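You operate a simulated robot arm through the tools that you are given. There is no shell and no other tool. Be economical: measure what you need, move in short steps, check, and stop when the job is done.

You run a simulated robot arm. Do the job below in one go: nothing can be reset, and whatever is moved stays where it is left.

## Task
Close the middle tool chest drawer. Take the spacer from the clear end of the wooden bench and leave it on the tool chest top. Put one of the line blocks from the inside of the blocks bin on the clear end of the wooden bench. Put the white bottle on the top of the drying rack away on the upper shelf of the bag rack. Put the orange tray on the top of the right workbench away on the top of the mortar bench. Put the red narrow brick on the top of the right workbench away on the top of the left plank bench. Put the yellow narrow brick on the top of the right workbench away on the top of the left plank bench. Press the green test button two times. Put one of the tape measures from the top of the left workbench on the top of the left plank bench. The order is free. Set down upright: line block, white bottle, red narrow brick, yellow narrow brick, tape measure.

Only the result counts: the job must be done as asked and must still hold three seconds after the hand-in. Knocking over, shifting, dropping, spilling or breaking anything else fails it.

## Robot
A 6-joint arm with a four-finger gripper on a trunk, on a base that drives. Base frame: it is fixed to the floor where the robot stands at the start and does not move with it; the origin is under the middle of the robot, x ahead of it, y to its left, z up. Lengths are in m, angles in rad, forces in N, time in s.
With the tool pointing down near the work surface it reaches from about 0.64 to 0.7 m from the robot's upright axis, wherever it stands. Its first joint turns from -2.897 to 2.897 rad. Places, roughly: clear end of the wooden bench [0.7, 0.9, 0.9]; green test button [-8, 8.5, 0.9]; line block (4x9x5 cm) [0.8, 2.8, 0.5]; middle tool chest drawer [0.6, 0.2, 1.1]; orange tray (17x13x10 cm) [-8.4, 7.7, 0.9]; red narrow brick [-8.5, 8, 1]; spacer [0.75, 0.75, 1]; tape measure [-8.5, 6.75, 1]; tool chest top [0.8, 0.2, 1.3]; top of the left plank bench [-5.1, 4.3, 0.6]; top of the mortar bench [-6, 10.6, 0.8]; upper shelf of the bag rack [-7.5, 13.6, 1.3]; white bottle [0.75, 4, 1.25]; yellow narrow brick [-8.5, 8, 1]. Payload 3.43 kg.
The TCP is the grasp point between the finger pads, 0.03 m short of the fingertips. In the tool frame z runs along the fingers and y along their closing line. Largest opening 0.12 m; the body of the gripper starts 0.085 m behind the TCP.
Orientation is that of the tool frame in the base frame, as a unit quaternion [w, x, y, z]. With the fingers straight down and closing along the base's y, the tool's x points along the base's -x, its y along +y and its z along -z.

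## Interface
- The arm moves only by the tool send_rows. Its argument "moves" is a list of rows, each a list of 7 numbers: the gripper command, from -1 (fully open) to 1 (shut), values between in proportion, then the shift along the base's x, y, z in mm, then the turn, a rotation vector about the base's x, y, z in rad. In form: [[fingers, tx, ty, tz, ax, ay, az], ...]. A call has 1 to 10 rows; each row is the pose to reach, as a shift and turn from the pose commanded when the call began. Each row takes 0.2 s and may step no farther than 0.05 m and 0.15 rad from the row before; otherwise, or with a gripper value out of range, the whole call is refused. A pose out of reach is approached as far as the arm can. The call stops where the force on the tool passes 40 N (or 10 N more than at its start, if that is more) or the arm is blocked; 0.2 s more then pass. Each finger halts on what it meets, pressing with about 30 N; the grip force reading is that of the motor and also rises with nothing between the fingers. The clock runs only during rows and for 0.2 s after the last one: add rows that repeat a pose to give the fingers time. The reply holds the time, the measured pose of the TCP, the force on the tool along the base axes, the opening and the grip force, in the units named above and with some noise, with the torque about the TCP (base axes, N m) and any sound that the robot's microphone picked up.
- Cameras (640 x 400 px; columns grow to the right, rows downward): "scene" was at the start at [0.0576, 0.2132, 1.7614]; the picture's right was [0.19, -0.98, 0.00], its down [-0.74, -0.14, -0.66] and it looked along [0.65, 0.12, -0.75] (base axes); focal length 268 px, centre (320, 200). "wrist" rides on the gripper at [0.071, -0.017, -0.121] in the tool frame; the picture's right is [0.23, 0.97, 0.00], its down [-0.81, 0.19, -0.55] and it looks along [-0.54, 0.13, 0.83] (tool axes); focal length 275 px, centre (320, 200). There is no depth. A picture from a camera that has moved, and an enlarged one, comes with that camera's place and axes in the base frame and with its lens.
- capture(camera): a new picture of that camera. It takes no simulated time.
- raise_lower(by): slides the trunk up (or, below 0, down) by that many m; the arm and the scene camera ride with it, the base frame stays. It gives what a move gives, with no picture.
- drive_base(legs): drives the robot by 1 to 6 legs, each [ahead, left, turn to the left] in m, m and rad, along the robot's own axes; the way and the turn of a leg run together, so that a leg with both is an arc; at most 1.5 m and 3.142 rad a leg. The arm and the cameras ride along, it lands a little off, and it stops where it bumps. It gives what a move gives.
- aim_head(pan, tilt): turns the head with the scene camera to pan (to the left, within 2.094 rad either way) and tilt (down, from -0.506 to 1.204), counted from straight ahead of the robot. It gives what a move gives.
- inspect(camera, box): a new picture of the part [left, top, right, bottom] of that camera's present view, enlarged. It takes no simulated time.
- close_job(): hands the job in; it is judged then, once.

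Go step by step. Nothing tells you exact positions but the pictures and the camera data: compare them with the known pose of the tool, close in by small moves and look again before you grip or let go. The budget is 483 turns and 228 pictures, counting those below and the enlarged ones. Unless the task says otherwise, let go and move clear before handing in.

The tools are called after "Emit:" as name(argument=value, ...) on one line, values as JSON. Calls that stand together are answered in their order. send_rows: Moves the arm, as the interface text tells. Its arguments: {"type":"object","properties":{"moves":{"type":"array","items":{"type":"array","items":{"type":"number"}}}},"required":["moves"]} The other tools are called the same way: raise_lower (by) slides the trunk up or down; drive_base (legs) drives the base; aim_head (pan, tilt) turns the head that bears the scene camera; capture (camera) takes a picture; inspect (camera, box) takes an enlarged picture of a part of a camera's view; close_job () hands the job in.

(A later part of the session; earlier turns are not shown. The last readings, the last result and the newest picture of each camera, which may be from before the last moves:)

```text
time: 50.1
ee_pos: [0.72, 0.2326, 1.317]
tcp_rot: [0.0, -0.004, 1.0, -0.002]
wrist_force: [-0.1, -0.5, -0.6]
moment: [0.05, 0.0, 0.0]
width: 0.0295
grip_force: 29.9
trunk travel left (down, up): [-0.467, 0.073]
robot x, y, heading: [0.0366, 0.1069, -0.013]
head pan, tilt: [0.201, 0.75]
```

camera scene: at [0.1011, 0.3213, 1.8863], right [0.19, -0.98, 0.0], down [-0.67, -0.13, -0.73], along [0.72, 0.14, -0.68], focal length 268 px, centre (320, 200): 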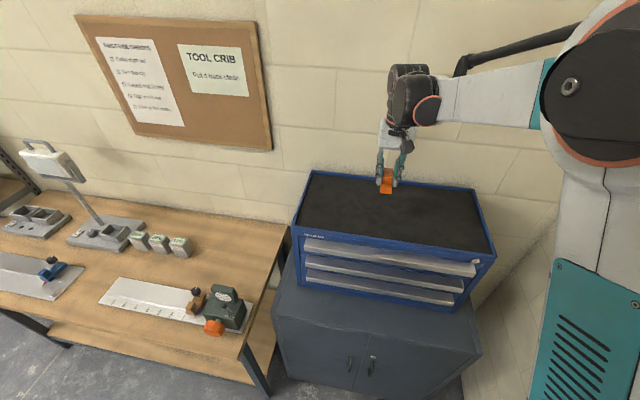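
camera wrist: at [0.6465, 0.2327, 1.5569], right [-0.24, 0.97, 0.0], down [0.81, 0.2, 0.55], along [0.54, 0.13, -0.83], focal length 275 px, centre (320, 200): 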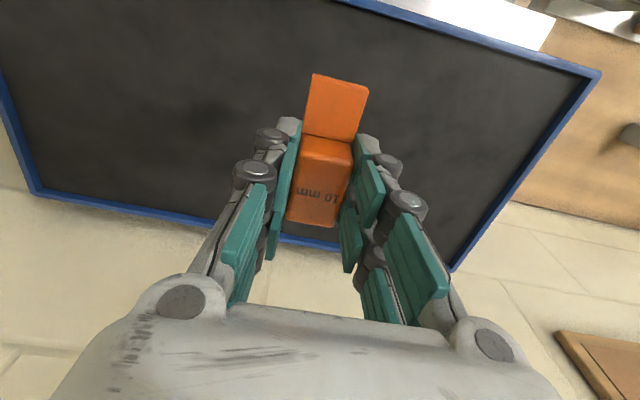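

Emit:
send_rows(moves=[[1, 0, 0, -3, 0, 0, 0], [1, 0, 0, -6, 0, 0, 0], [1, 0, 0, -9, 0, 0, 0], [1, 0, 0, -12, 0, 0, 0]])

Emit:
inspect(camera="scene", box=[340, 160, 460, 250])

```text
time: 51.1
ee_pos: [0.7182, 0.2326, 1.3061]
tcp_rot: [0.001, -0.005, 1.0, -0.002]
wrist_force: [-0.3, 0.2, 0.0]
moment: [0.01, 0.01, -0.02]
width: 0.0293
grip_force: 29.7
trunk travel left (down, up): [-0.467, 0.073]
robot x, y, heading: [0.0361, 0.1087, -0.005]
head pan, tilt: [0.201, 0.75]
```

```text
4.44 times, centred on (400, 205) of scene
camera zoom: at [0.1012, 0.3214, 1.8863], right [0.19, -0.98, 0.0], down [-0.67, -0.13, -0.73], along [0.72, 0.14, -0.68], focal length 1189 px, centre (-36, 178)
```

zoom: 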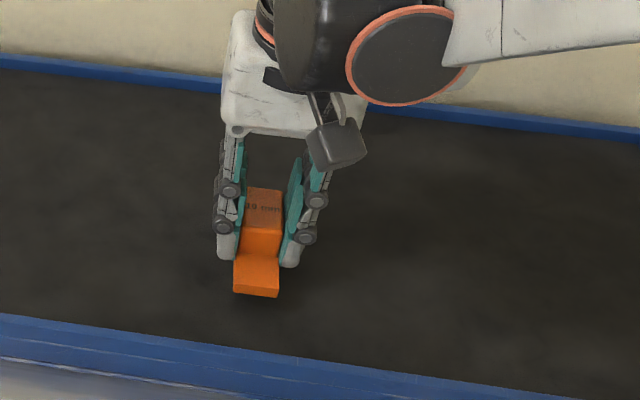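

Emit:
send_rows(moves=[[1, 0, 0, -3, 0, 0, 0], [1, 0, 0, -6, 0, 0, 0], [1, 0, 0, -9, 0, 0, 0], [1, 0, 0, -11, 0, 0, 0]])

```text
time: 52.1
ee_pos: [0.7183, 0.2312, 1.2956]
tcp_rot: [0.0, -0.006, 1.0, -0.002]
wrist_force: [-0.5, -0.1, -0.6]
moment: [0.02, -0.01, -0.01]
width: 0.0295
grip_force: 29.8
trunk travel left (down, up): [-0.467, 0.073]
robot x, y, heading: [0.0345, 0.1063, 0.001]
head pan, tilt: [0.201, 0.75]
```

Emit:
send_rows(moves=[[1, 0, 0, -3, 0, 0, 0], [1, 0, 0, -6, 0, 0, 0], [1, 0, 0, -9, 0, 0, 0], [1, 0, 0, -12, 0, 0, 0]])

Emit:
inspect(camera="scene", box=[340, 160, 460, 250])

```text
time: 53.1
ee_pos: [0.7157, 0.231, 1.2855]
tcp_rot: [0.001, -0.005, 1.0, -0.002]
wrist_force: [6.6, 1.2, 28.0]
moment: [0.05, 0.05, 0.16]
width: 0.0298
grip_force: 29.9
trunk travel left (down, up): [-0.467, 0.073]
robot x, y, heading: [0.0394, 0.1076, -0.006]
head pan, tilt: [0.201, 0.75]
```

```text
4.44 times, centred on (400, 205) of scene
camera zoom: at [0.0992, 0.3209, 1.8867], right [0.19, -0.98, 0.0], down [-0.67, -0.13, -0.73], along [0.72, 0.14, -0.68], focal length 1189 px, centre (-36, 178)
```

zoom: 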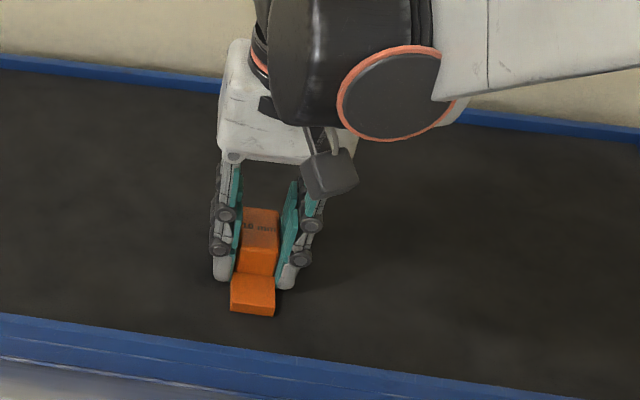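

The spacer is resting on the mat. I'll ease off, open and lift away.

Emit:
send_rows(moves=[[1, 0, 0, 2, 0, 0, 0], [0, 0, 0, 2, 0, 0, 0], [-0.3, 0, 0, 2, 0, 0, 0], [-0.3, 0, 0, 40, 0, 0, 0], [-0.3, 0, 0, 85, 0, 0, 0], [-0.3, 0, 0, 130, 0, 0, 0], [-1, 0, 0, 160, 0, 0, 0]])

Emit:
capture(camera="wrist")

```text
time: 54.7
ee_pos: [0.7199, 0.2311, 1.4414]
tcp_rot: [0.0, -0.006, 1.0, -0.002]
wrist_force: [-0.6, -0.1, -0.7]
moment: [0.01, 0.01, 0.01]
width: 0.1195
grip_force: 0.0
trunk travel left (down, up): [-0.467, 0.073]
robot x, y, heading: [0.034, 0.1122, -0.007]
head pan, tilt: [0.201, 0.75]
```

```text
190 pictures are left
camera wrist: at [0.6478, 0.213, 1.5607], right [-0.24, 0.97, 0.0], down [0.81, 0.2, 0.55], along [0.54, 0.13, -0.83], focal length 275 px, centre (320, 200)
```

wrist: 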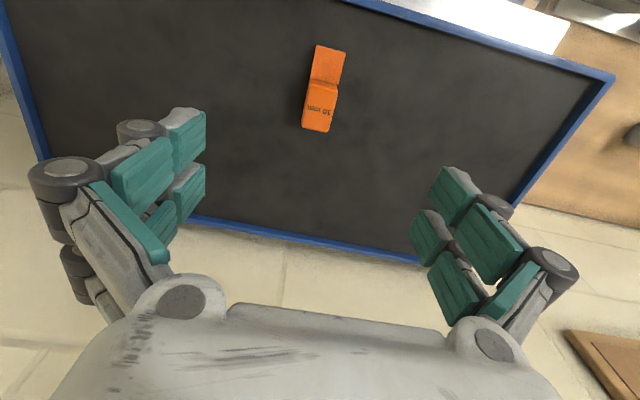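

Spacer done. Next I'll go left along the wall to find the blocks bin near (0.8, 2.8, 0.5): back first, then left.

Emit:
drive_base(legs=[[-0.35, 0, 0], [0, 1.5, 0]])

Emit:
aim_head(pan=0.5, tilt=0.6)

Emit:
capture(camera="scene")

```text
time: 64.0
ee_pos: [0.3795, 1.7323, 1.4411]
tcp_rot: [0.0, -0.005, 1.0, -0.002]
wrist_force: [-1.4, -0.5, 0.0]
moment: [-0.02, -0.03, 0.01]
width: 0.12
grip_force: 0.1
trunk travel left (down, up): [-0.467, 0.073]
robot x, y, heading: [-0.3018, 1.6055, -0.009]
head pan, tilt: [0.201, 0.75]
```

```text
time: 64.8
ee_pos: [0.3805, 1.7313, 1.4412]
tcp_rot: [0.0, -0.005, 1.0, -0.001]
wrist_force: [0.6, -0.6, -0.9]
moment: [0.07, 0.02, 0.02]
width: 0.1202
grip_force: 0.0
trunk travel left (down, up): [-0.467, 0.073]
robot x, y, heading: [-0.2985, 1.6063, -0.007]
head pan, tilt: [0.499, 0.6]
```

```text
189 pictures are left
camera scene: at [-0.2413, 1.8475, 1.8991], right [0.47, -0.88, 0.0], down [-0.5, -0.27, -0.82], along [0.73, 0.39, -0.57], focal length 268 px, centre (320, 200)
```

scene: 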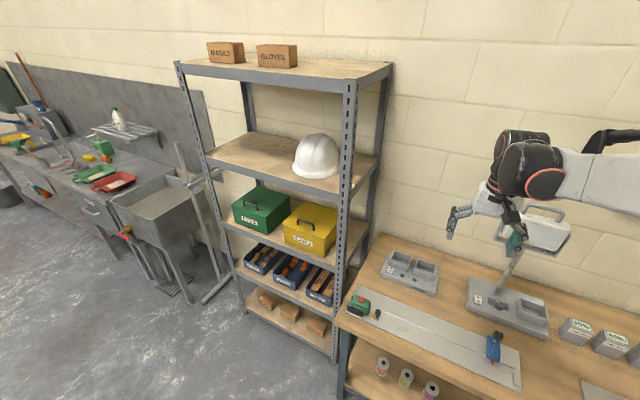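

The rack holds toolboxes and, on its lower shelf, three blue bins. I'll drive on to stand in front of it and look at the bins.

Emit:
drive_base(legs=[[-0.15, 1.1, 0]])

Emit:
aim_head(pan=0.0, tilt=0.8)

Emit:
capture(camera="scene")

```text
time: 70.5
ee_pos: [0.2264, 2.8515, 1.441]
tcp_rot: [0.0, -0.013, 1.0, -0.002]
wrist_force: [-0.3, 0.3, -0.4]
moment: [0.0, 0.02, -0.03]
width: 0.1201
grip_force: 0.1
trunk travel left (down, up): [-0.467, 0.073]
robot x, y, heading: [-0.4499, 2.7165, 0.01]
head pan, tilt: [0.499, 0.6]
```

```text
time: 71.5
ee_pos: [0.2285, 2.8502, 1.4409]
tcp_rot: [0.001, -0.012, 1.0, -0.002]
wrist_force: [-0.3, 0.2, 1.2]
moment: [0.02, 0.0, 0.01]
width: 0.12
grip_force: 0.1
trunk travel left (down, up): [-0.467, 0.073]
robot x, y, heading: [-0.4518, 2.7189, 0.008]
head pan, tilt: [0.0, 0.799]
```

```text
188 pictures are left
camera scene: at [-0.3919, 2.9149, 1.8823], right [0.01, -1.0, 0.0], down [-0.72, -0.01, -0.7], along [0.7, 0.01, -0.72], focal length 268 px, centre (320, 200)
```

scene: 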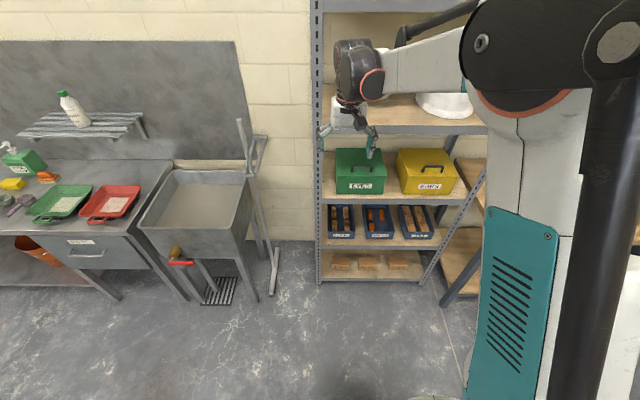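

Emit:
inspect(camera="scene", box=[310, 140, 490, 280])

```text
2.86 times, centred on (400, 210) of scene
camera zoom: at [-0.3919, 2.9149, 1.8823], right [0.01, -1.0, 0.0], down [-0.72, -0.01, -0.7], along [0.7, 0.01, -0.72], focal length 764 px, centre (91, 171)
```

zoom: 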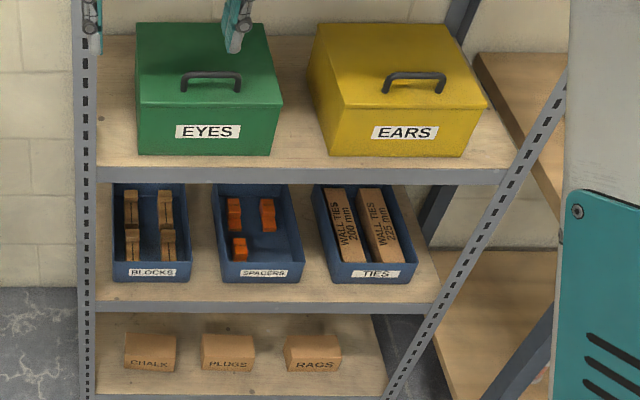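

The leftmost bin is labelled BLOCKS and holds four wooden line blocks, at about x≈0.7, y≈2.8, z≈0.45, under a shelf at z≈0.83. I'll lower the trunk here, clear of the rack, and tilt the hand forward.

Emit:
raise_lower(by=-0.4)

Emit:
send_rows(moves=[[-1, 0, -10, -30, 0, -0.15, 0], [-1, 0, -20, -60, 0, -0.3, 0], [-1, 0, -30, -90, 0, -0.45, 0], [-1, 0, -40, -120, 0, -0.6, 0], [-1, 0, -40, -160, 0, -0.6, 0], [-1, 0, -40, -200, 0, -0.6, 0], [-1, 0, -40, -240, 0, -0.6, 0], [-1, 0, -40, -280, 0, -0.6, 0]])

Emit:
capture(camera="wrist")

Emit:
capture(camera="scene")

```text
time: 75.3
ee_pos: [0.228, 2.8502, 1.0406]
tcp_rot: [0.0, -0.012, 1.0, -0.001]
wrist_force: [-0.8, -0.2, 0.0]
moment: [-0.04, 0.0, 0.01]
width: 0.1198
grip_force: 0.2
trunk travel left (down, up): [-0.067, 0.473]
robot x, y, heading: [-0.4516, 2.7197, 0.007]
head pan, tilt: [0.0, 0.799]
```

```text
time: 77.1
ee_pos: [0.2269, 2.8095, 0.7618]
tcp_rot: [0.296, -0.012, 0.955, -0.005]
wrist_force: [-0.8, -0.7, 0.9]
moment: [0.0, 0.0, 0.01]
width: 0.1195
grip_force: 0.2
trunk travel left (down, up): [-0.067, 0.473]
robot x, y, heading: [-0.4502, 2.717, 0.006]
head pan, tilt: [0.0, 0.799]
```

```text
186 pictures are left
camera wrist: at [0.0998, 2.789, 0.8192], right [-0.21, 0.97, -0.15], down [0.35, 0.21, 0.91], along [0.91, 0.14, -0.39], focal length 275 px, centre (320, 200)
```

wrist: 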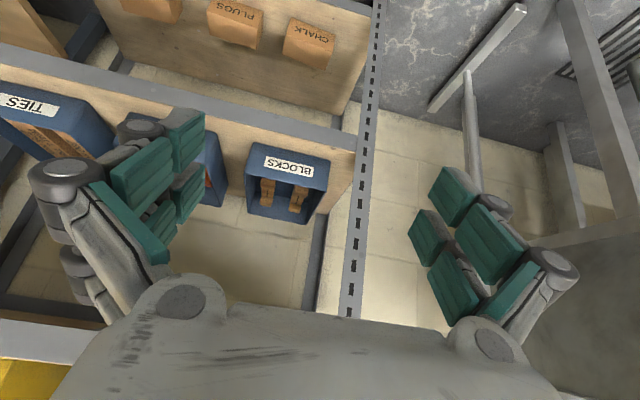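

```text
185 pictures are left
camera scene: at [-0.3919, 2.9148, 1.4823], right [0.01, -1.0, 0.0], down [-0.72, -0.01, -0.7], along [0.7, 0.0, -0.72], focal length 268 px, centre (320, 200)
```

scene: 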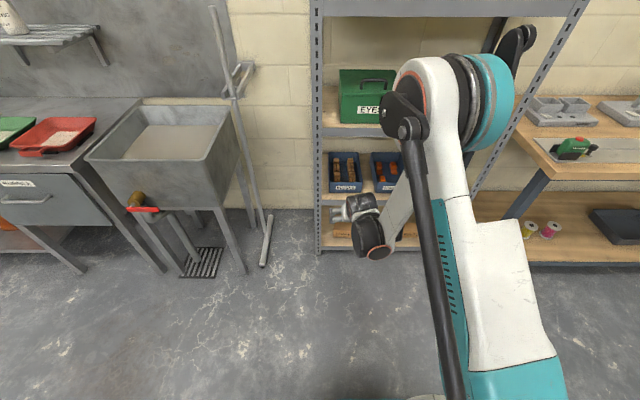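

Emit:
inspect(camera="wrist", box=[220, 120, 360, 240])

Emit:
inspect(camera="scene", box=[310, 120, 410, 220])

```text
3.33 times, centred on (290, 180) of wrist
camera zoom: at [0.0998, 2.789, 0.8192], right [-0.21, 0.97, -0.15], down [0.35, 0.21, 0.91], along [0.91, 0.14, -0.39], focal length 918 px, centre (420, 267)
```

zoom: 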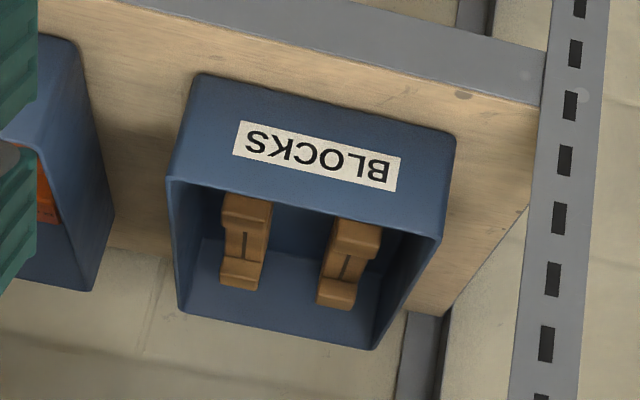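

```text
4.00 times, centred on (360, 170) of scene
camera zoom: at [-0.3919, 2.9148, 1.4823], right [0.01, -1.0, 0.0], down [-0.72, -0.01, -0.7], along [0.7, 0.0, -0.72], focal length 1070 px, centre (160, 320)
```

zoom: 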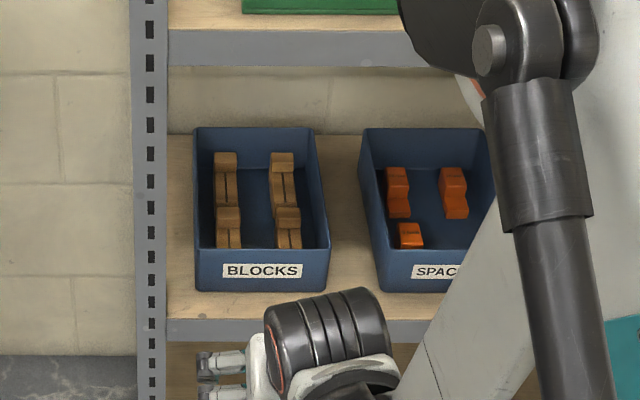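

The bin rim is at z≈0.575, its front at x≈0.61, the blocks stand in two columns, and the shelf above has its underside at z≈0.85. I'll go closer for a better view.

Emit:
drive_base(legs=[[0.3, -0.02, 0]])

Emit:
send_rows(moves=[[-1, 30, -20, -30, 0, 0, 0], [-1, 50, -40, -60, 0, 0, 0]])

Emit:
capture(camera="wrist")

Emit:
capture(camera="scene")

```text
time: 79.1
ee_pos: [0.5272, 2.7863, 0.7619]
tcp_rot: [0.296, -0.009, 0.955, -0.006]
wrist_force: [1.0, 0.5, 0.0]
moment: [0.02, 0.01, -0.02]
width: 0.1201
grip_force: 0.0
trunk travel left (down, up): [-0.067, 0.473]
robot x, y, heading: [-0.1513, 2.6957, -0.0]
head pan, tilt: [0.0, 0.799]
```

```text
time: 79.7
ee_pos: [0.5802, 2.7443, 0.6999]
tcp_rot: [0.296, -0.01, 0.955, -0.006]
wrist_force: [0.3, -0.1, 0.2]
moment: [0.02, -0.02, 0.0]
width: 0.1198
grip_force: 0.0
trunk travel left (down, up): [-0.067, 0.473]
robot x, y, heading: [-0.1528, 2.6987, -0.001]
head pan, tilt: [0.0, 0.799]
```

```text
182 pictures are left
camera wrist: at [0.453, 2.7263, 0.7587], right [-0.21, 0.97, -0.15], down [0.35, 0.21, 0.91], along [0.91, 0.14, -0.39], focal length 275 px, centre (320, 200)
```

wrist: 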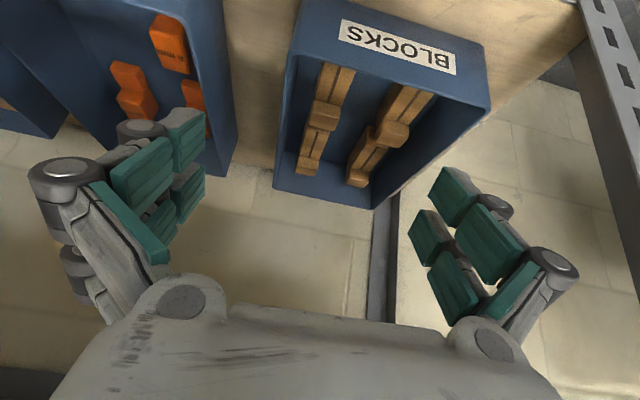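

```text
181 pictures are left
camera scene: at [-0.0902, 2.8958, 1.4822], right [0.0, -1.0, 0.0], down [-0.72, 0.0, -0.7], along [0.7, 0.0, -0.72], focal length 268 px, centre (320, 200)
```

scene: 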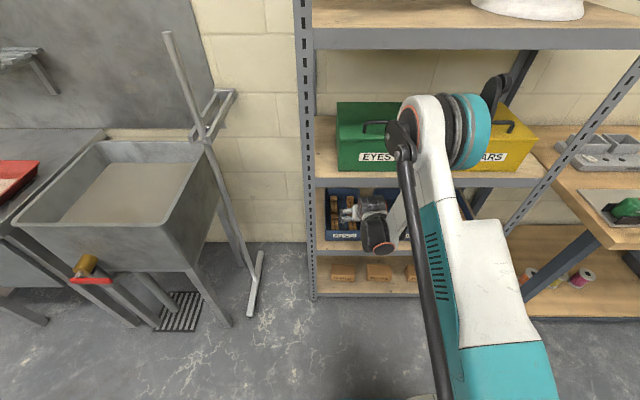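

Emit:
inspect(camera="wrist", box=[260, 0, 500, 220])

```text
1.82 times, centred on (380, 110) of wrist
camera zoom: at [0.453, 2.7263, 0.7587], right [-0.21, 0.97, -0.15], down [0.35, 0.21, 0.91], along [0.91, 0.14, -0.39], focal length 500 px, centre (211, 364)
```

zoom: 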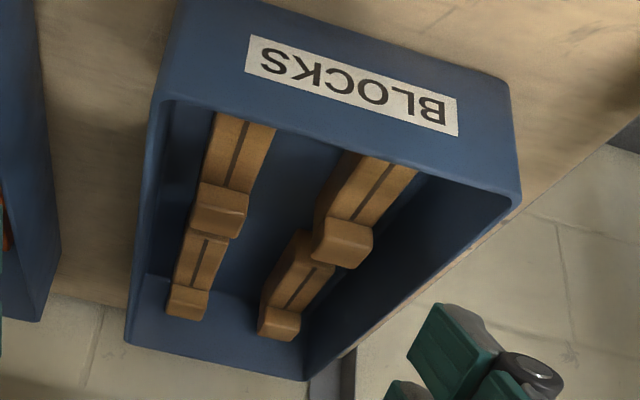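

The gap for the fingers is small: about 2 cm by the bin's side wall and 4.5 cm in the middle. I'll take the front block of the lower-y column, near (0.685, 2.755). I'll pull the hand back, bring the base closer and narrow the fingers.

Emit:
send_rows(moves=[[0.13, -40, 0, 0, 0, 0, 0], [0.13, -80, 0, 0, 0, 0, 0], [0.13, -110, 5, 0, 0, 0, 0]])

Emit:
drive_base(legs=[[0.14, 0, 0]])

Emit:
capture(camera="wrist")

```text
time: 80.5
ee_pos: [0.5343, 2.7564, 0.7501]
tcp_rot: [0.294, -0.009, 0.956, -0.006]
wrist_force: [-0.5, -0.1, 0.0]
moment: [0.01, 0.03, 0.03]
width: 0.0522
grip_force: 0.0
out of reach, approached as far as the arm can: row 1, 2, 3
trunk travel left (down, up): [-0.067, 0.473]
robot x, y, heading: [-0.1525, 2.698, -0.0]
head pan, tilt: [0.0, 0.799]
```

```text
time: 81.5
ee_pos: [0.5843, 2.7577, 0.749]
tcp_rot: [0.288, -0.007, 0.957, -0.005]
wrist_force: [-5.2, 0.6, -5.4]
moment: [0.02, -0.89, -0.11]
width: 0.0521
grip_force: 0.0
trunk travel left (down, up): [-0.067, 0.473]
robot x, y, heading: [-0.0945, 2.6945, 0.001]
head pan, tilt: [0.0, 0.799]
stopped in leg 1: the force on the tool passed its limit at 154 N (the readings are from after the stop); the commanded pose is now the measured one
```

```text
179 pictures are left
camera wrist: at [0.4577, 2.7388, 0.8083], right [-0.2, 0.97, -0.14], down [0.37, 0.21, 0.91], along [0.91, 0.13, -0.4], focal length 275 px, centre (320, 200)
```

wrist: 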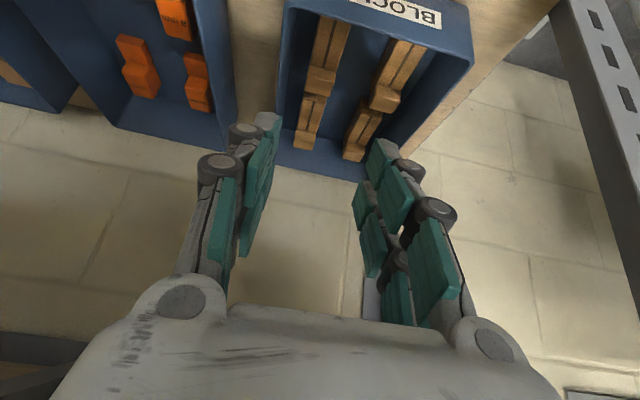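

The arm couldn't retract that way and rose instead, and the hand hit the shelf edge. I'll back off at once and check that nothing moved.

Emit:
drive_base(legs=[[-0.2, 0, 0]])

Emit:
aim_head(pan=-0.1, tilt=0.75)

Emit:
capture(camera="scene")

```text
time: 83.1
ee_pos: [0.3846, 2.7587, 0.747]
tcp_rot: [0.288, -0.009, 0.957, -0.005]
wrist_force: [0.2, 0.4, 0.0]
moment: [-0.01, -0.01, 0.0]
width: 0.0524
grip_force: 0.2
trunk travel left (down, up): [-0.067, 0.473]
robot x, y, heading: [-0.2951, 2.6963, -0.0]
head pan, tilt: [0.0, 0.799]
```

```text
time: 83.8
ee_pos: [0.3854, 2.7588, 0.7485]
tcp_rot: [0.289, -0.01, 0.957, -0.004]
wrist_force: [0.1, -0.1, -0.6]
moment: [0.03, 0.0, -0.03]
width: 0.0525
grip_force: 0.1
trunk travel left (down, up): [-0.067, 0.473]
robot x, y, heading: [-0.2974, 2.6942, 0.001]
head pan, tilt: [-0.099, 0.75]
```

```text
178 pictures are left
camera scene: at [-0.2323, 2.8871, 1.4863], right [-0.1, -1.0, 0.0], down [-0.68, 0.06, -0.73], along [0.73, -0.07, -0.68], focal length 268 px, centre (320, 200)
```

scene: 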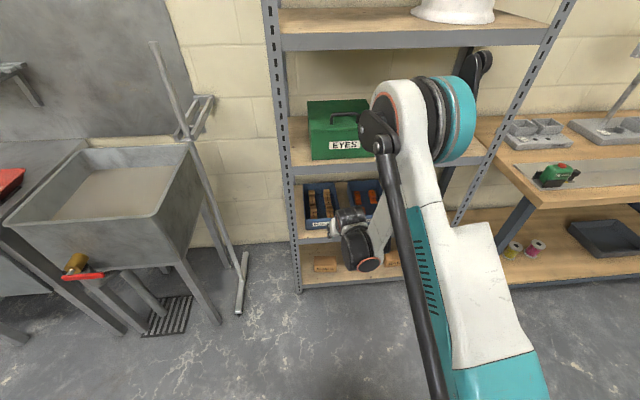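

The rack and its contents look unchanged. I'll lower to z≈0.64 here in the open, so the hand goes in well below the shelf beam.

Emit:
raise_lower(by=-0.06)

Emit:
send_rows(moves=[[0.13, 0, 0, -20, 0, -0.02, 0], [0.13, 0, 0, -47, 0, -0.02, 0]])

```text
time: 84.8
ee_pos: [0.384, 2.7576, 0.6877]
tcp_rot: [0.289, -0.009, 0.957, -0.004]
wrist_force: [0.9, 0.0, -0.1]
moment: [-0.03, -0.02, 0.03]
width: 0.0523
grip_force: 0.0
trunk travel left (down, up): [-0.007, 0.533]
robot x, y, heading: [-0.2948, 2.6956, 0.003]
head pan, tilt: [-0.099, 0.75]
```

```text
time: 85.4
ee_pos: [0.4129, 2.7607, 0.6593]
tcp_rot: [0.296, -0.009, 0.955, -0.006]
wrist_force: [-0.4, -1.0, 0.6]
moment: [-0.03, 0.0, 0.02]
width: 0.0523
grip_force: 0.0
out of reach, approached as far as the arm can: row 1, 2
trunk travel left (down, up): [-0.007, 0.533]
robot x, y, heading: [-0.2976, 2.6943, 0.004]
head pan, tilt: [-0.099, 0.75]
```

Emit:
send_rows(moves=[[0.13, 30, -3, -8, 0, 0, 0], [0.13, 60, -5, -20, 0, 0, 0]])

```text
time: 86.0
ee_pos: [0.4742, 2.7566, 0.6395]
tcp_rot: [0.298, -0.01, 0.954, -0.004]
wrist_force: [-0.8, 0.8, -0.6]
moment: [0.0, 0.01, 0.0]
width: 0.0521
grip_force: 0.1
trunk travel left (down, up): [-0.007, 0.533]
robot x, y, heading: [-0.296, 2.6937, 0.006]
head pan, tilt: [-0.099, 0.75]
```

Emit:
drive_base(legs=[[0.15, 0, 0]])

Emit:
capture(camera="wrist")

```text
time: 87.4
ee_pos: [0.623, 2.7599, 0.6394]
tcp_rot: [0.299, -0.011, 0.954, -0.004]
wrist_force: [-1.0, 1.1, 0.0]
moment: [0.01, 0.0, -0.01]
width: 0.0525
grip_force: 0.2
trunk travel left (down, up): [-0.007, 0.533]
robot x, y, heading: [-0.1468, 2.6967, 0.007]
head pan, tilt: [-0.099, 0.75]
```

```text
177 pictures are left
camera wrist: at [0.4967, 2.7404, 0.6975], right [-0.21, 0.97, -0.15], down [0.35, 0.21, 0.91], along [0.91, 0.14, -0.38], focal length 275 px, centre (320, 200)
```

wrist: 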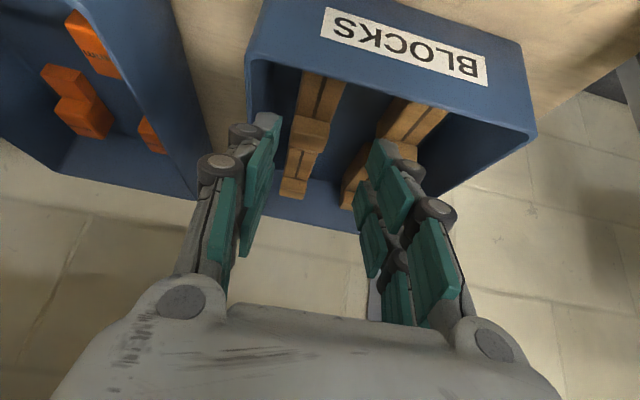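

Emit:
inspect(camera="wrist", box=[230, 40, 450, 200])

Emit:
inspect(camera="scene", box=[290, 160, 400, 250])

```text
2.50 times, centred on (340, 120) of wrist
camera zoom: at [0.4967, 2.7404, 0.6975], right [-0.21, 0.97, -0.15], down [0.35, 0.21, 0.91], along [0.91, 0.14, -0.38], focal length 688 px, centre (270, 400)
```

zoom: 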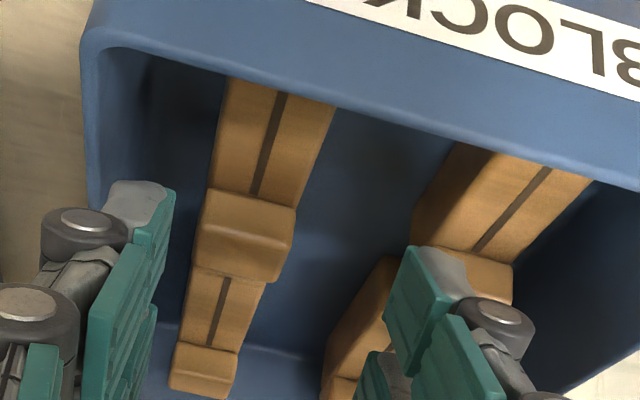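

```text
4.44 times, centred on (345, 205) of scene
camera zoom: at [-0.083, 2.8881, 1.4263], right [-0.09, -1.0, 0.0], down [-0.68, 0.06, -0.73], along [0.73, -0.07, -0.68], focal length 1189 px, centre (209, 178)
```

zoom: 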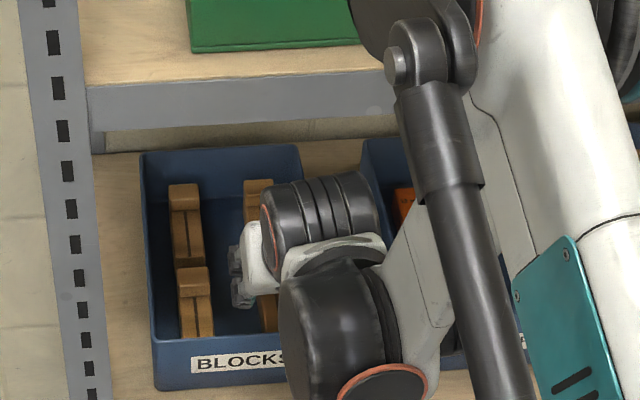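

The block spans about y 2.737–2.772 and its head reaches z≈0.563; the bin wall's inner face is at y≈2.71. An opening of 5 cm centred on y=2.7545 should fit. I'll move in over it.

Emit:
send_rows(moves=[[0.167, 25, -5, -10, 0, 0, 0], [0.167, 50, -5, -25, 0, 0, 0], [0.167, 60, -5, -45, 0, 0, 0]])

Emit:
capture(camera="wrist")

```text
time: 88.2
ee_pos: [0.6843, 2.7555, 0.5929]
tcp_rot: [0.299, -0.011, 0.954, -0.004]
wrist_force: [1.3, 2.5, 0.0]
moment: [0.09, -0.03, 0.01]
width: 0.049
grip_force: 0.0
trunk travel left (down, up): [-0.007, 0.533]
robot x, y, heading: [-0.1458, 2.6983, 0.013]
head pan, tilt: [-0.099, 0.75]
```

```text
174 pictures are left
camera wrist: at [0.5564, 2.7358, 0.6512], right [-0.21, 0.97, -0.15], down [0.35, 0.21, 0.91], along [0.91, 0.14, -0.38], focal length 275 px, centre (320, 200)
```

wrist: 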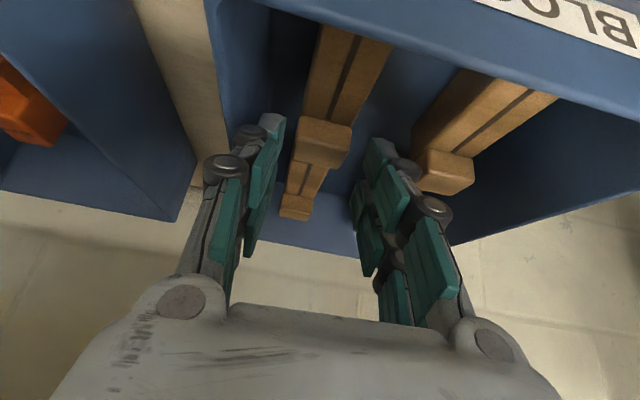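

The fingers straddle the block head nicely. I'll go down about 35 mm and check the force.

Emit:
send_rows(moves=[[0.167, 0, -1, -12, 0, 0, 0], [0.167, 0, -1, -24, 0, 0, 0], [0.167, 0, -1, -36, 0, 0, 0]])

Emit:
capture(camera="wrist")

```text
time: 89.0
ee_pos: [0.683, 2.7549, 0.5585]
tcp_rot: [0.298, -0.011, 0.954, -0.004]
wrist_force: [0.9, 8.9, 3.2]
moment: [-0.34, 0.14, -0.26]
width: 0.0455
grip_force: 0.1
trunk travel left (down, up): [-0.007, 0.533]
robot x, y, heading: [-0.1449, 2.699, 0.01]
head pan, tilt: [-0.099, 0.75]
```

```text
173 pictures are left
camera wrist: at [0.5557, 2.7351, 0.6162], right [-0.21, 0.97, -0.15], down [0.35, 0.21, 0.91], along [0.91, 0.14, -0.38], focal length 275 px, centre (320, 200)
```

wrist: 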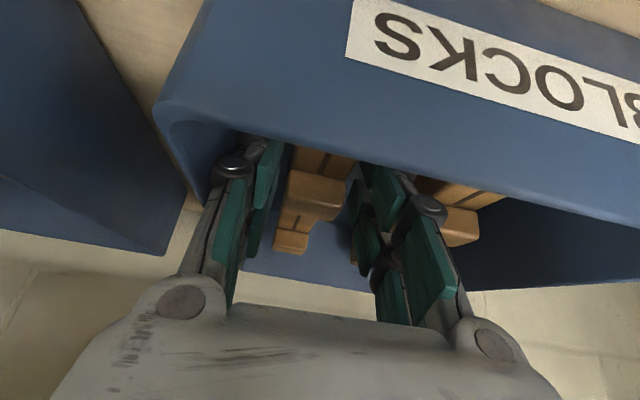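

The outer finger is lightly touching the bin wall. The block is between the fingers, so I'll close now.

Emit:
send_rows(moves=[[0.4, 0, 0, 0, 0, 0, 0], [1, 0, 0, 0, 0, 0, 0], [1, 0, 0, 0, 0, 0, 0]])

Emit:
capture(camera="wrist")

```text
time: 89.8
ee_pos: [0.6831, 2.754, 0.5581]
tcp_rot: [0.297, -0.01, 0.955, -0.004]
wrist_force: [-0.7, -0.3, -0.5]
moment: [-0.02, -0.01, -0.01]
width: 0.0317
grip_force: 30.2
trunk travel left (down, up): [-0.007, 0.533]
robot x, y, heading: [-0.1466, 2.6983, 0.01]
head pan, tilt: [-0.099, 0.75]
```

```text
172 pictures are left
camera wrist: at [0.5557, 2.7341, 0.6163], right [-0.21, 0.97, -0.15], down [0.35, 0.21, 0.91], along [0.91, 0.14, -0.38], focal length 275 px, centre (320, 200)
```

wrist: 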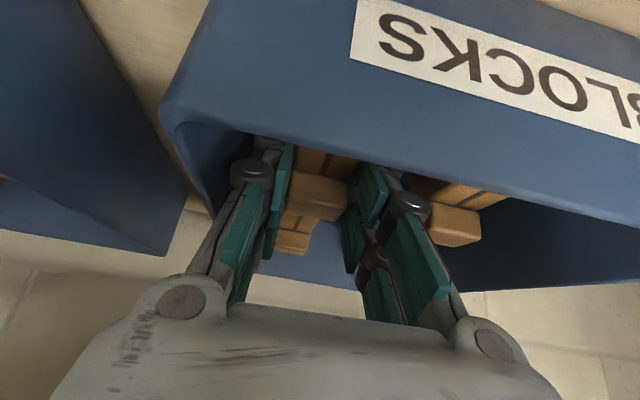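

The block is held at 32 mm. I'll lift it while tilting the hand slightly more, so the palm stays clear of the shelf above, and then draw it out over the bin's front wall.

Emit:
send_rows(moves=[[1, 0, 2, 20, 0, -0.06, 0], [1, 0, 3, 40, 0, -0.13, 0], [1, 0, 3, 62, 0, -0.2, 0], [1, 0, 3, 86, 0, -0.25, 0], [1, 0, 3, 86, 0, -0.25, 0]])

Emit:
capture(camera="wrist")

Emit:
capture(camera="scene")

```text
time: 91.0
ee_pos: [0.6817, 2.7575, 0.6444]
tcp_rot: [0.415, -0.01, 0.91, -0.006]
wrist_force: [-0.3, 0.9, -1.0]
moment: [-0.01, -0.05, 0.01]
width: 0.0311
grip_force: 29.9
trunk travel left (down, up): [-0.007, 0.533]
robot x, y, heading: [-0.1455, 2.6973, 0.01]
head pan, tilt: [-0.099, 0.75]
```

```text
171 pictures are left
camera wrist: at [0.5459, 2.7383, 0.6689], right [-0.16, 0.97, -0.19], down [0.11, 0.21, 0.97], along [0.98, 0.14, -0.14], focal length 275 px, centre (320, 200)
```

wrist: 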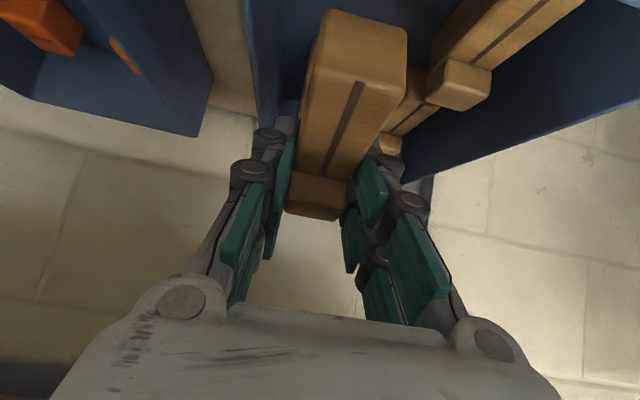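

```text
170 pictures are left
camera scene: at [-0.0827, 2.8881, 1.4263], right [-0.09, -1.0, 0.0], down [-0.68, 0.06, -0.73], along [0.73, -0.07, -0.68], focal length 268 px, centre (320, 200)
```

scene: 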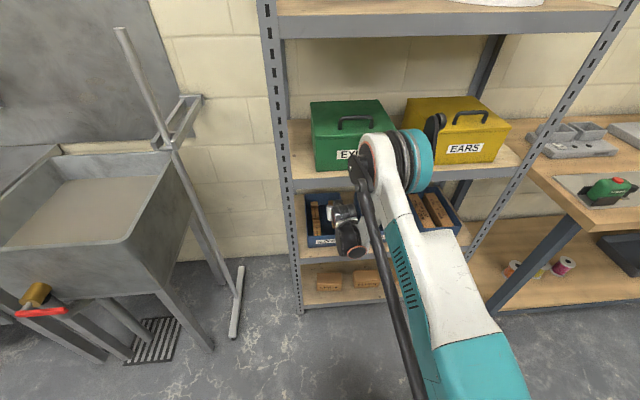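

The block is out of its place with its front end just above the rim. I'll lift a touch more and draw straight back.

Emit:
send_rows(moves=[[1, 0, 0, 14, 0, 0, 0], [1, -25, 0, 16, 0, 0, 0], [1, -50, 0, 16, 0, 0, 0]])

```text
time: 91.8
ee_pos: [0.6343, 2.7585, 0.6609]
tcp_rot: [0.415, -0.009, 0.91, -0.006]
wrist_force: [0.9, -0.6, -0.7]
moment: [0.03, 0.02, -0.02]
width: 0.0315
grip_force: 29.3
trunk travel left (down, up): [-0.007, 0.533]
robot x, y, heading: [-0.1467, 2.6955, 0.009]
head pan, tilt: [-0.099, 0.75]
```

Emit:
drive_base(legs=[[-0.3, 0, 0]])

Emit:
capture(camera="wrist")

Emit:
inspect(camera="scene", box=[270, 80, 510, 300])

```text
time: 93.8
ee_pos: [0.3372, 2.7521, 0.6594]
tcp_rot: [0.414, -0.008, 0.91, -0.007]
wrist_force: [0.1, 0.3, -1.1]
moment: [0.03, -0.02, 0.03]
width: 0.0312
grip_force: 30.1
trunk travel left (down, up): [-0.007, 0.533]
robot x, y, heading: [-0.4433, 2.695, 0.0]
head pan, tilt: [-0.099, 0.75]
```

```text
169 pictures are left
camera wrist: at [0.1984, 2.734, 0.6841], right [-0.16, 0.97, -0.19], down [0.11, 0.21, 0.97], along [0.98, 0.13, -0.14], focal length 275 px, centre (320, 200)
```

wrist: 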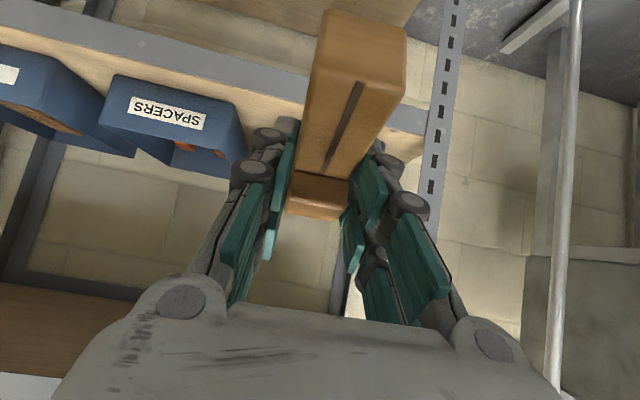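

```text
1.82 times, centred on (390, 190) of scene
camera zoom: at [-0.3799, 2.8862, 1.4263], right [-0.1, -1.0, 0.0], down [-0.68, 0.07, -0.73], along [0.73, -0.07, -0.68], focal length 486 px, centre (193, 218)
```

zoom: 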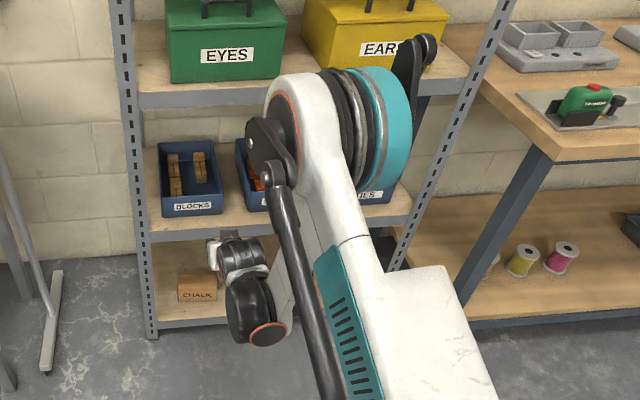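

The block is out, with three blocks left in the bin undisturbed. I'll raise the trunk and drive back to the clear end of the bench.

Emit:
raise_lower(by=0.4)

```text
time: 97.6
ee_pos: [0.3365, 2.7528, 1.0588]
tcp_rot: [0.414, -0.008, 0.91, -0.006]
wrist_force: [-0.2, -0.6, -1.4]
moment: [0.01, -0.04, -0.04]
width: 0.0312
grip_force: 29.6
trunk travel left (down, up): [-0.407, 0.133]
robot x, y, heading: [-0.4407, 2.6961, 0.002]
head pan, tilt: [-0.099, 0.75]
```

Emit:
drive_base(legs=[[0, -1.0, 0], [0, -0.97, 0]])

Emit:
send_rows(moves=[[1, 0, 0, 10, 0, 0.12, 0], [1, 0, 0, 20, 0, 0.24, 0], [1, 0, 0, 30, 0, 0.25, 0]])

Emit:
aim_head(pan=0.15, tilt=0.75)

Emit:
capture(camera="scene")

```text
time: 107.4
ee_pos: [0.3054, 0.7663, 1.0593]
tcp_rot: [0.414, 0.013, 0.91, -0.016]
wrist_force: [0.2, 0.2, -0.2]
moment: [0.0, 0.01, 0.05]
width: 0.0314
grip_force: 30.1
trunk travel left (down, up): [-0.407, 0.133]
robot x, y, heading: [-0.4747, 0.7477, -0.044]
head pan, tilt: [-0.099, 0.75]
```

```text
time: 108.2
ee_pos: [0.3054, 0.7671, 1.0896]
tcp_rot: [0.298, 0.012, 0.954, -0.018]
wrist_force: [0.4, -0.3, -0.7]
moment: [0.0, -0.03, -0.01]
width: 0.0315
grip_force: 29.6
trunk travel left (down, up): [-0.407, 0.133]
robot x, y, heading: [-0.4813, 0.7463, -0.044]
head pan, tilt: [-0.099, 0.75]
```

```text
time: 109.0
ee_pos: [0.3043, 0.7669, 1.0901]
tcp_rot: [0.297, 0.011, 0.955, -0.018]
wrist_force: [0.4, 0.1, -0.3]
moment: [-0.02, 0.0, 0.03]
width: 0.0314
grip_force: 30.3
trunk travel left (down, up): [-0.407, 0.133]
robot x, y, heading: [-0.4762, 0.7463, -0.046]
head pan, tilt: [0.15, 0.75]
```

```text
167 pictures are left
camera scene: at [-0.4034, 0.9545, 1.8263], right [0.11, -0.99, 0.0], down [-0.68, -0.07, -0.73], along [0.73, 0.08, -0.68], focal length 268 px, centre (320, 200)
```

scene: 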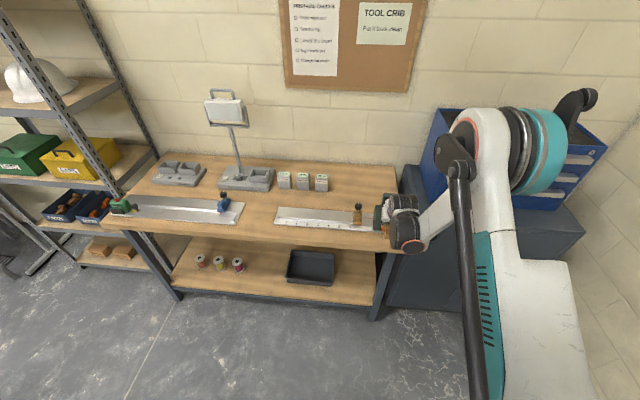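

The block is level again. I'll raise more to pass clear above the gauge and straighten up before going forward.

Emit:
raise_lower(by=0.12)

Emit:
drive_base(legs=[[0, 0.1, 0.045]])

```text
time: 110.5
ee_pos: [0.3051, 0.7666, 1.2092]
tcp_rot: [0.297, 0.012, 0.955, -0.018]
wrist_force: [-0.7, 1.4, -0.8]
moment: [-0.02, -0.01, -0.03]
width: 0.0315
grip_force: 30.2
trunk travel left (down, up): [-0.527, 0.013]
robot x, y, heading: [-0.4771, 0.7502, -0.042]
head pan, tilt: [0.15, 0.75]
```

```text
time: 111.6
ee_pos: [0.3054, 0.9054, 1.2087]
tcp_rot: [0.297, -0.009, 0.955, -0.012]
wrist_force: [0.7, 0.7, -0.9]
moment: [-0.05, 0.01, -0.06]
width: 0.0314
grip_force: 30.3
trunk travel left (down, up): [-0.527, 0.013]
robot x, y, heading: [-0.4714, 0.8461, -0.001]
head pan, tilt: [0.15, 0.75]
```

Emit:
drive_base(legs=[[0.41, -0.02, 0]])

Emit:
raise_lower(by=-0.2)

Emit:
capture(camera="scene")

Emit:
capture(camera="wrist")

```text
time: 114.1
ee_pos: [0.7092, 0.8881, 1.2083]
tcp_rot: [0.298, -0.013, 0.954, -0.01]
wrist_force: [0.0, 1.3, -1.1]
moment: [0.03, 0.0, 0.01]
width: 0.0312
grip_force: 29.9
trunk travel left (down, up): [-0.527, 0.013]
robot x, y, heading: [-0.0717, 0.8285, 0.005]
head pan, tilt: [0.15, 0.75]
```

```text
time: 116.3
ee_pos: [0.708, 0.8871, 1.0105]
tcp_rot: [0.298, -0.011, 0.955, -0.011]
wrist_force: [-0.2, -1.1, -0.2]
moment: [0.02, 0.01, -0.03]
width: 0.0315
grip_force: 30.2
trunk travel left (down, up): [-0.327, 0.213]
robot x, y, heading: [-0.0699, 0.8298, -0.001]
head pan, tilt: [0.15, 0.75]
```

```text
166 pictures are left
camera scene: at [-0.0095, 1.0405, 1.7464], right [0.15, -0.99, 0.0], down [-0.67, -0.11, -0.73], along [0.72, 0.11, -0.68], focal length 268 px, centre (320, 200)
```

scene: 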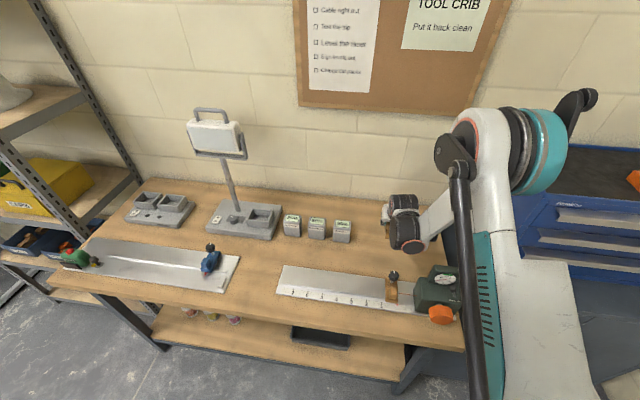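

```text
165 pictures are left
camera wrist: at [0.5799, 0.8692, 1.0679], right [-0.21, 0.97, -0.16], down [0.35, 0.22, 0.91], along [0.91, 0.13, -0.38], focal length 275 px, centre (320, 200)
```

wrist: 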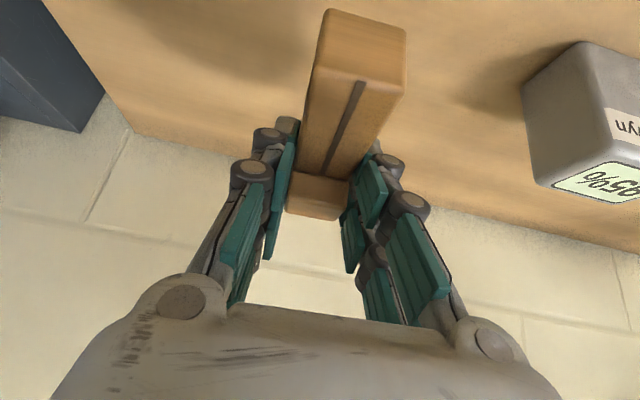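

The block is above a free patch, well clear of the sample cubes. I'll lower it in small steps.

Emit:
send_rows(moves=[[1, -5, 0, -30, 0, 0, 0], [1, -10, 0, -60, 0, 0, 0], [1, -10, 0, -70, 0, 0, 0], [1, -10, 0, -75, 0, 0, 0]])

Emit:
capture(camera="wrist")

Emit:
inspect(camera="scene", box=[340, 170, 460, 260])

```text
time: 117.3
ee_pos: [0.6969, 0.8856, 0.9346]
tcp_rot: [0.298, -0.011, 0.954, -0.011]
wrist_force: [0.9, 0.2, -0.8]
moment: [-0.03, 0.0, 0.02]
width: 0.0315
grip_force: 29.6
trunk travel left (down, up): [-0.327, 0.213]
robot x, y, heading: [-0.0681, 0.8289, 0.004]
head pan, tilt: [0.15, 0.75]
```

```text
164 pictures are left
camera wrist: at [0.5702, 0.8684, 0.9927], right [-0.21, 0.97, -0.16], down [0.35, 0.22, 0.91], along [0.91, 0.13, -0.38], focal length 275 px, centre (320, 200)
```

wrist: 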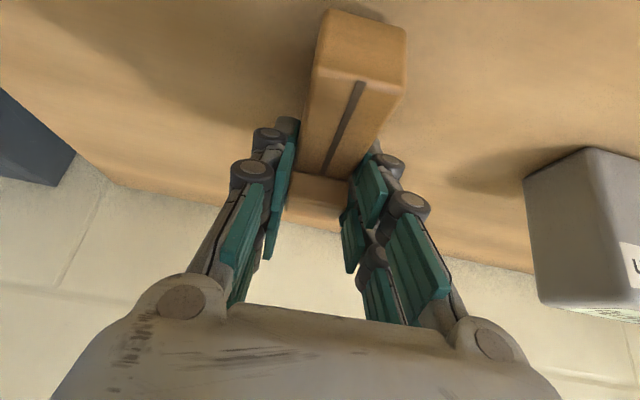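

```text
4.44 times, centred on (400, 215) of scene
camera zoom: at [-0.0092, 1.0405, 1.7463], right [0.15, -0.99, 0.0], down [-0.67, -0.11, -0.73], along [0.72, 0.11, -0.68], focal length 1189 px, centre (-36, 133)
```

zoom: 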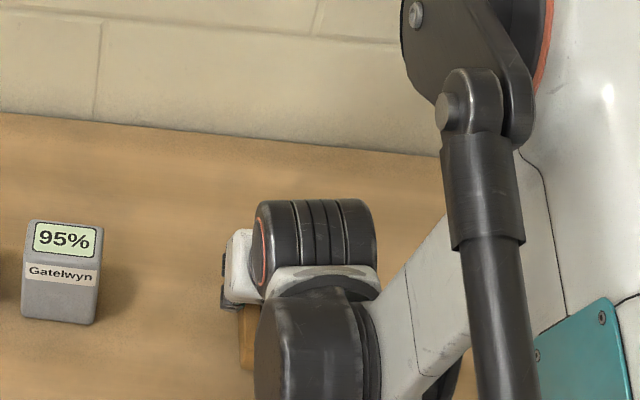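

Emit:
send_rows(moves=[[1, 0, 0, -3, 0, 0, 0], [1, 0, 0, -6, 0, 0, 0], [1, 0, 0, -8, 0, 0, 0], [1, 0, 0, -10, 0, 0, 0]])

```text
time: 118.3
ee_pos: [0.6982, 0.8876, 0.9248]
tcp_rot: [0.297, -0.012, 0.955, -0.01]
wrist_force: [-0.2, 0.2, -0.4]
moment: [-0.01, -0.01, -0.02]
width: 0.0311
grip_force: 30.0
trunk travel left (down, up): [-0.327, 0.213]
robot x, y, heading: [-0.0724, 0.8313, 0.005]
head pan, tilt: [0.15, 0.75]
```

Emit:
send_rows(moves=[[1, 0, 0, -2, 0, 0, 0], [1, 0, 0, -4, 0, 0, 0], [1, 0, 0, -6, 0, 0, 0]])

```text
time: 119.1
ee_pos: [0.6982, 0.8878, 0.9196]
tcp_rot: [0.3, -0.011, 0.954, -0.011]
wrist_force: [10.3, -1.4, 29.6]
moment: [0.36, -0.63, -0.3]
width: 0.0318
grip_force: 30.4
trunk travel left (down, up): [-0.327, 0.213]
robot x, y, heading: [-0.074, 0.8319, 0.005]
head pan, tilt: [0.15, 0.75]
```

Contact. I'll ease off, open, and back the fingers up along the tool's own axis.

Emit:
send_rows(moves=[[1, 0, 0, 2, 0, 0, 0], [0.3, 0, 0, 2, 0, 0, 0], [0.1, 0, 0, 2, 0, 0, 0], [0.0, -6, 0, 10, 0, 0, 0], [0.0, -20, 0, 32, 0, 0, 0], [0.0, -40, 0, 60, 0, 0, 0], [0.0, -60, 0, 90, 0, 0, 0]])

Emit:
capture(camera="wrist")

```text
time: 120.7
ee_pos: [0.636, 0.8868, 1.0095]
tcp_rot: [0.298, -0.013, 0.954, -0.01]
wrist_force: [0.4, 0.6, 0.2]
moment: [0.0, -0.03, 0.03]
width: 0.0603
grip_force: 0.2
trunk travel left (down, up): [-0.327, 0.213]
robot x, y, heading: [-0.072, 0.8329, 0.006]
head pan, tilt: [0.15, 0.75]
```

```text
162 pictures are left
camera wrist: at [0.5087, 0.869, 1.0683], right [-0.21, 0.97, -0.16], down [0.35, 0.22, 0.91], along [0.91, 0.13, -0.38], focal length 275 px, centre (320, 200)
```

wrist: 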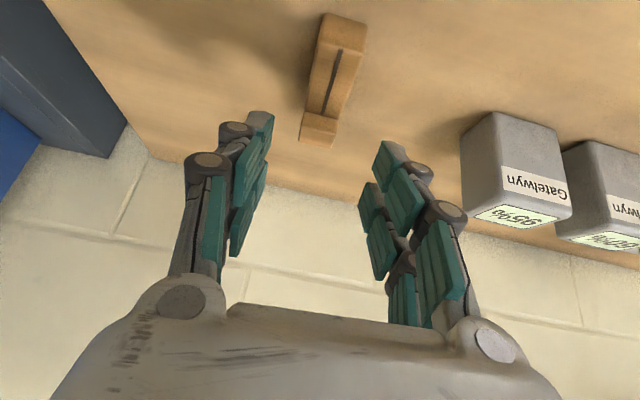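

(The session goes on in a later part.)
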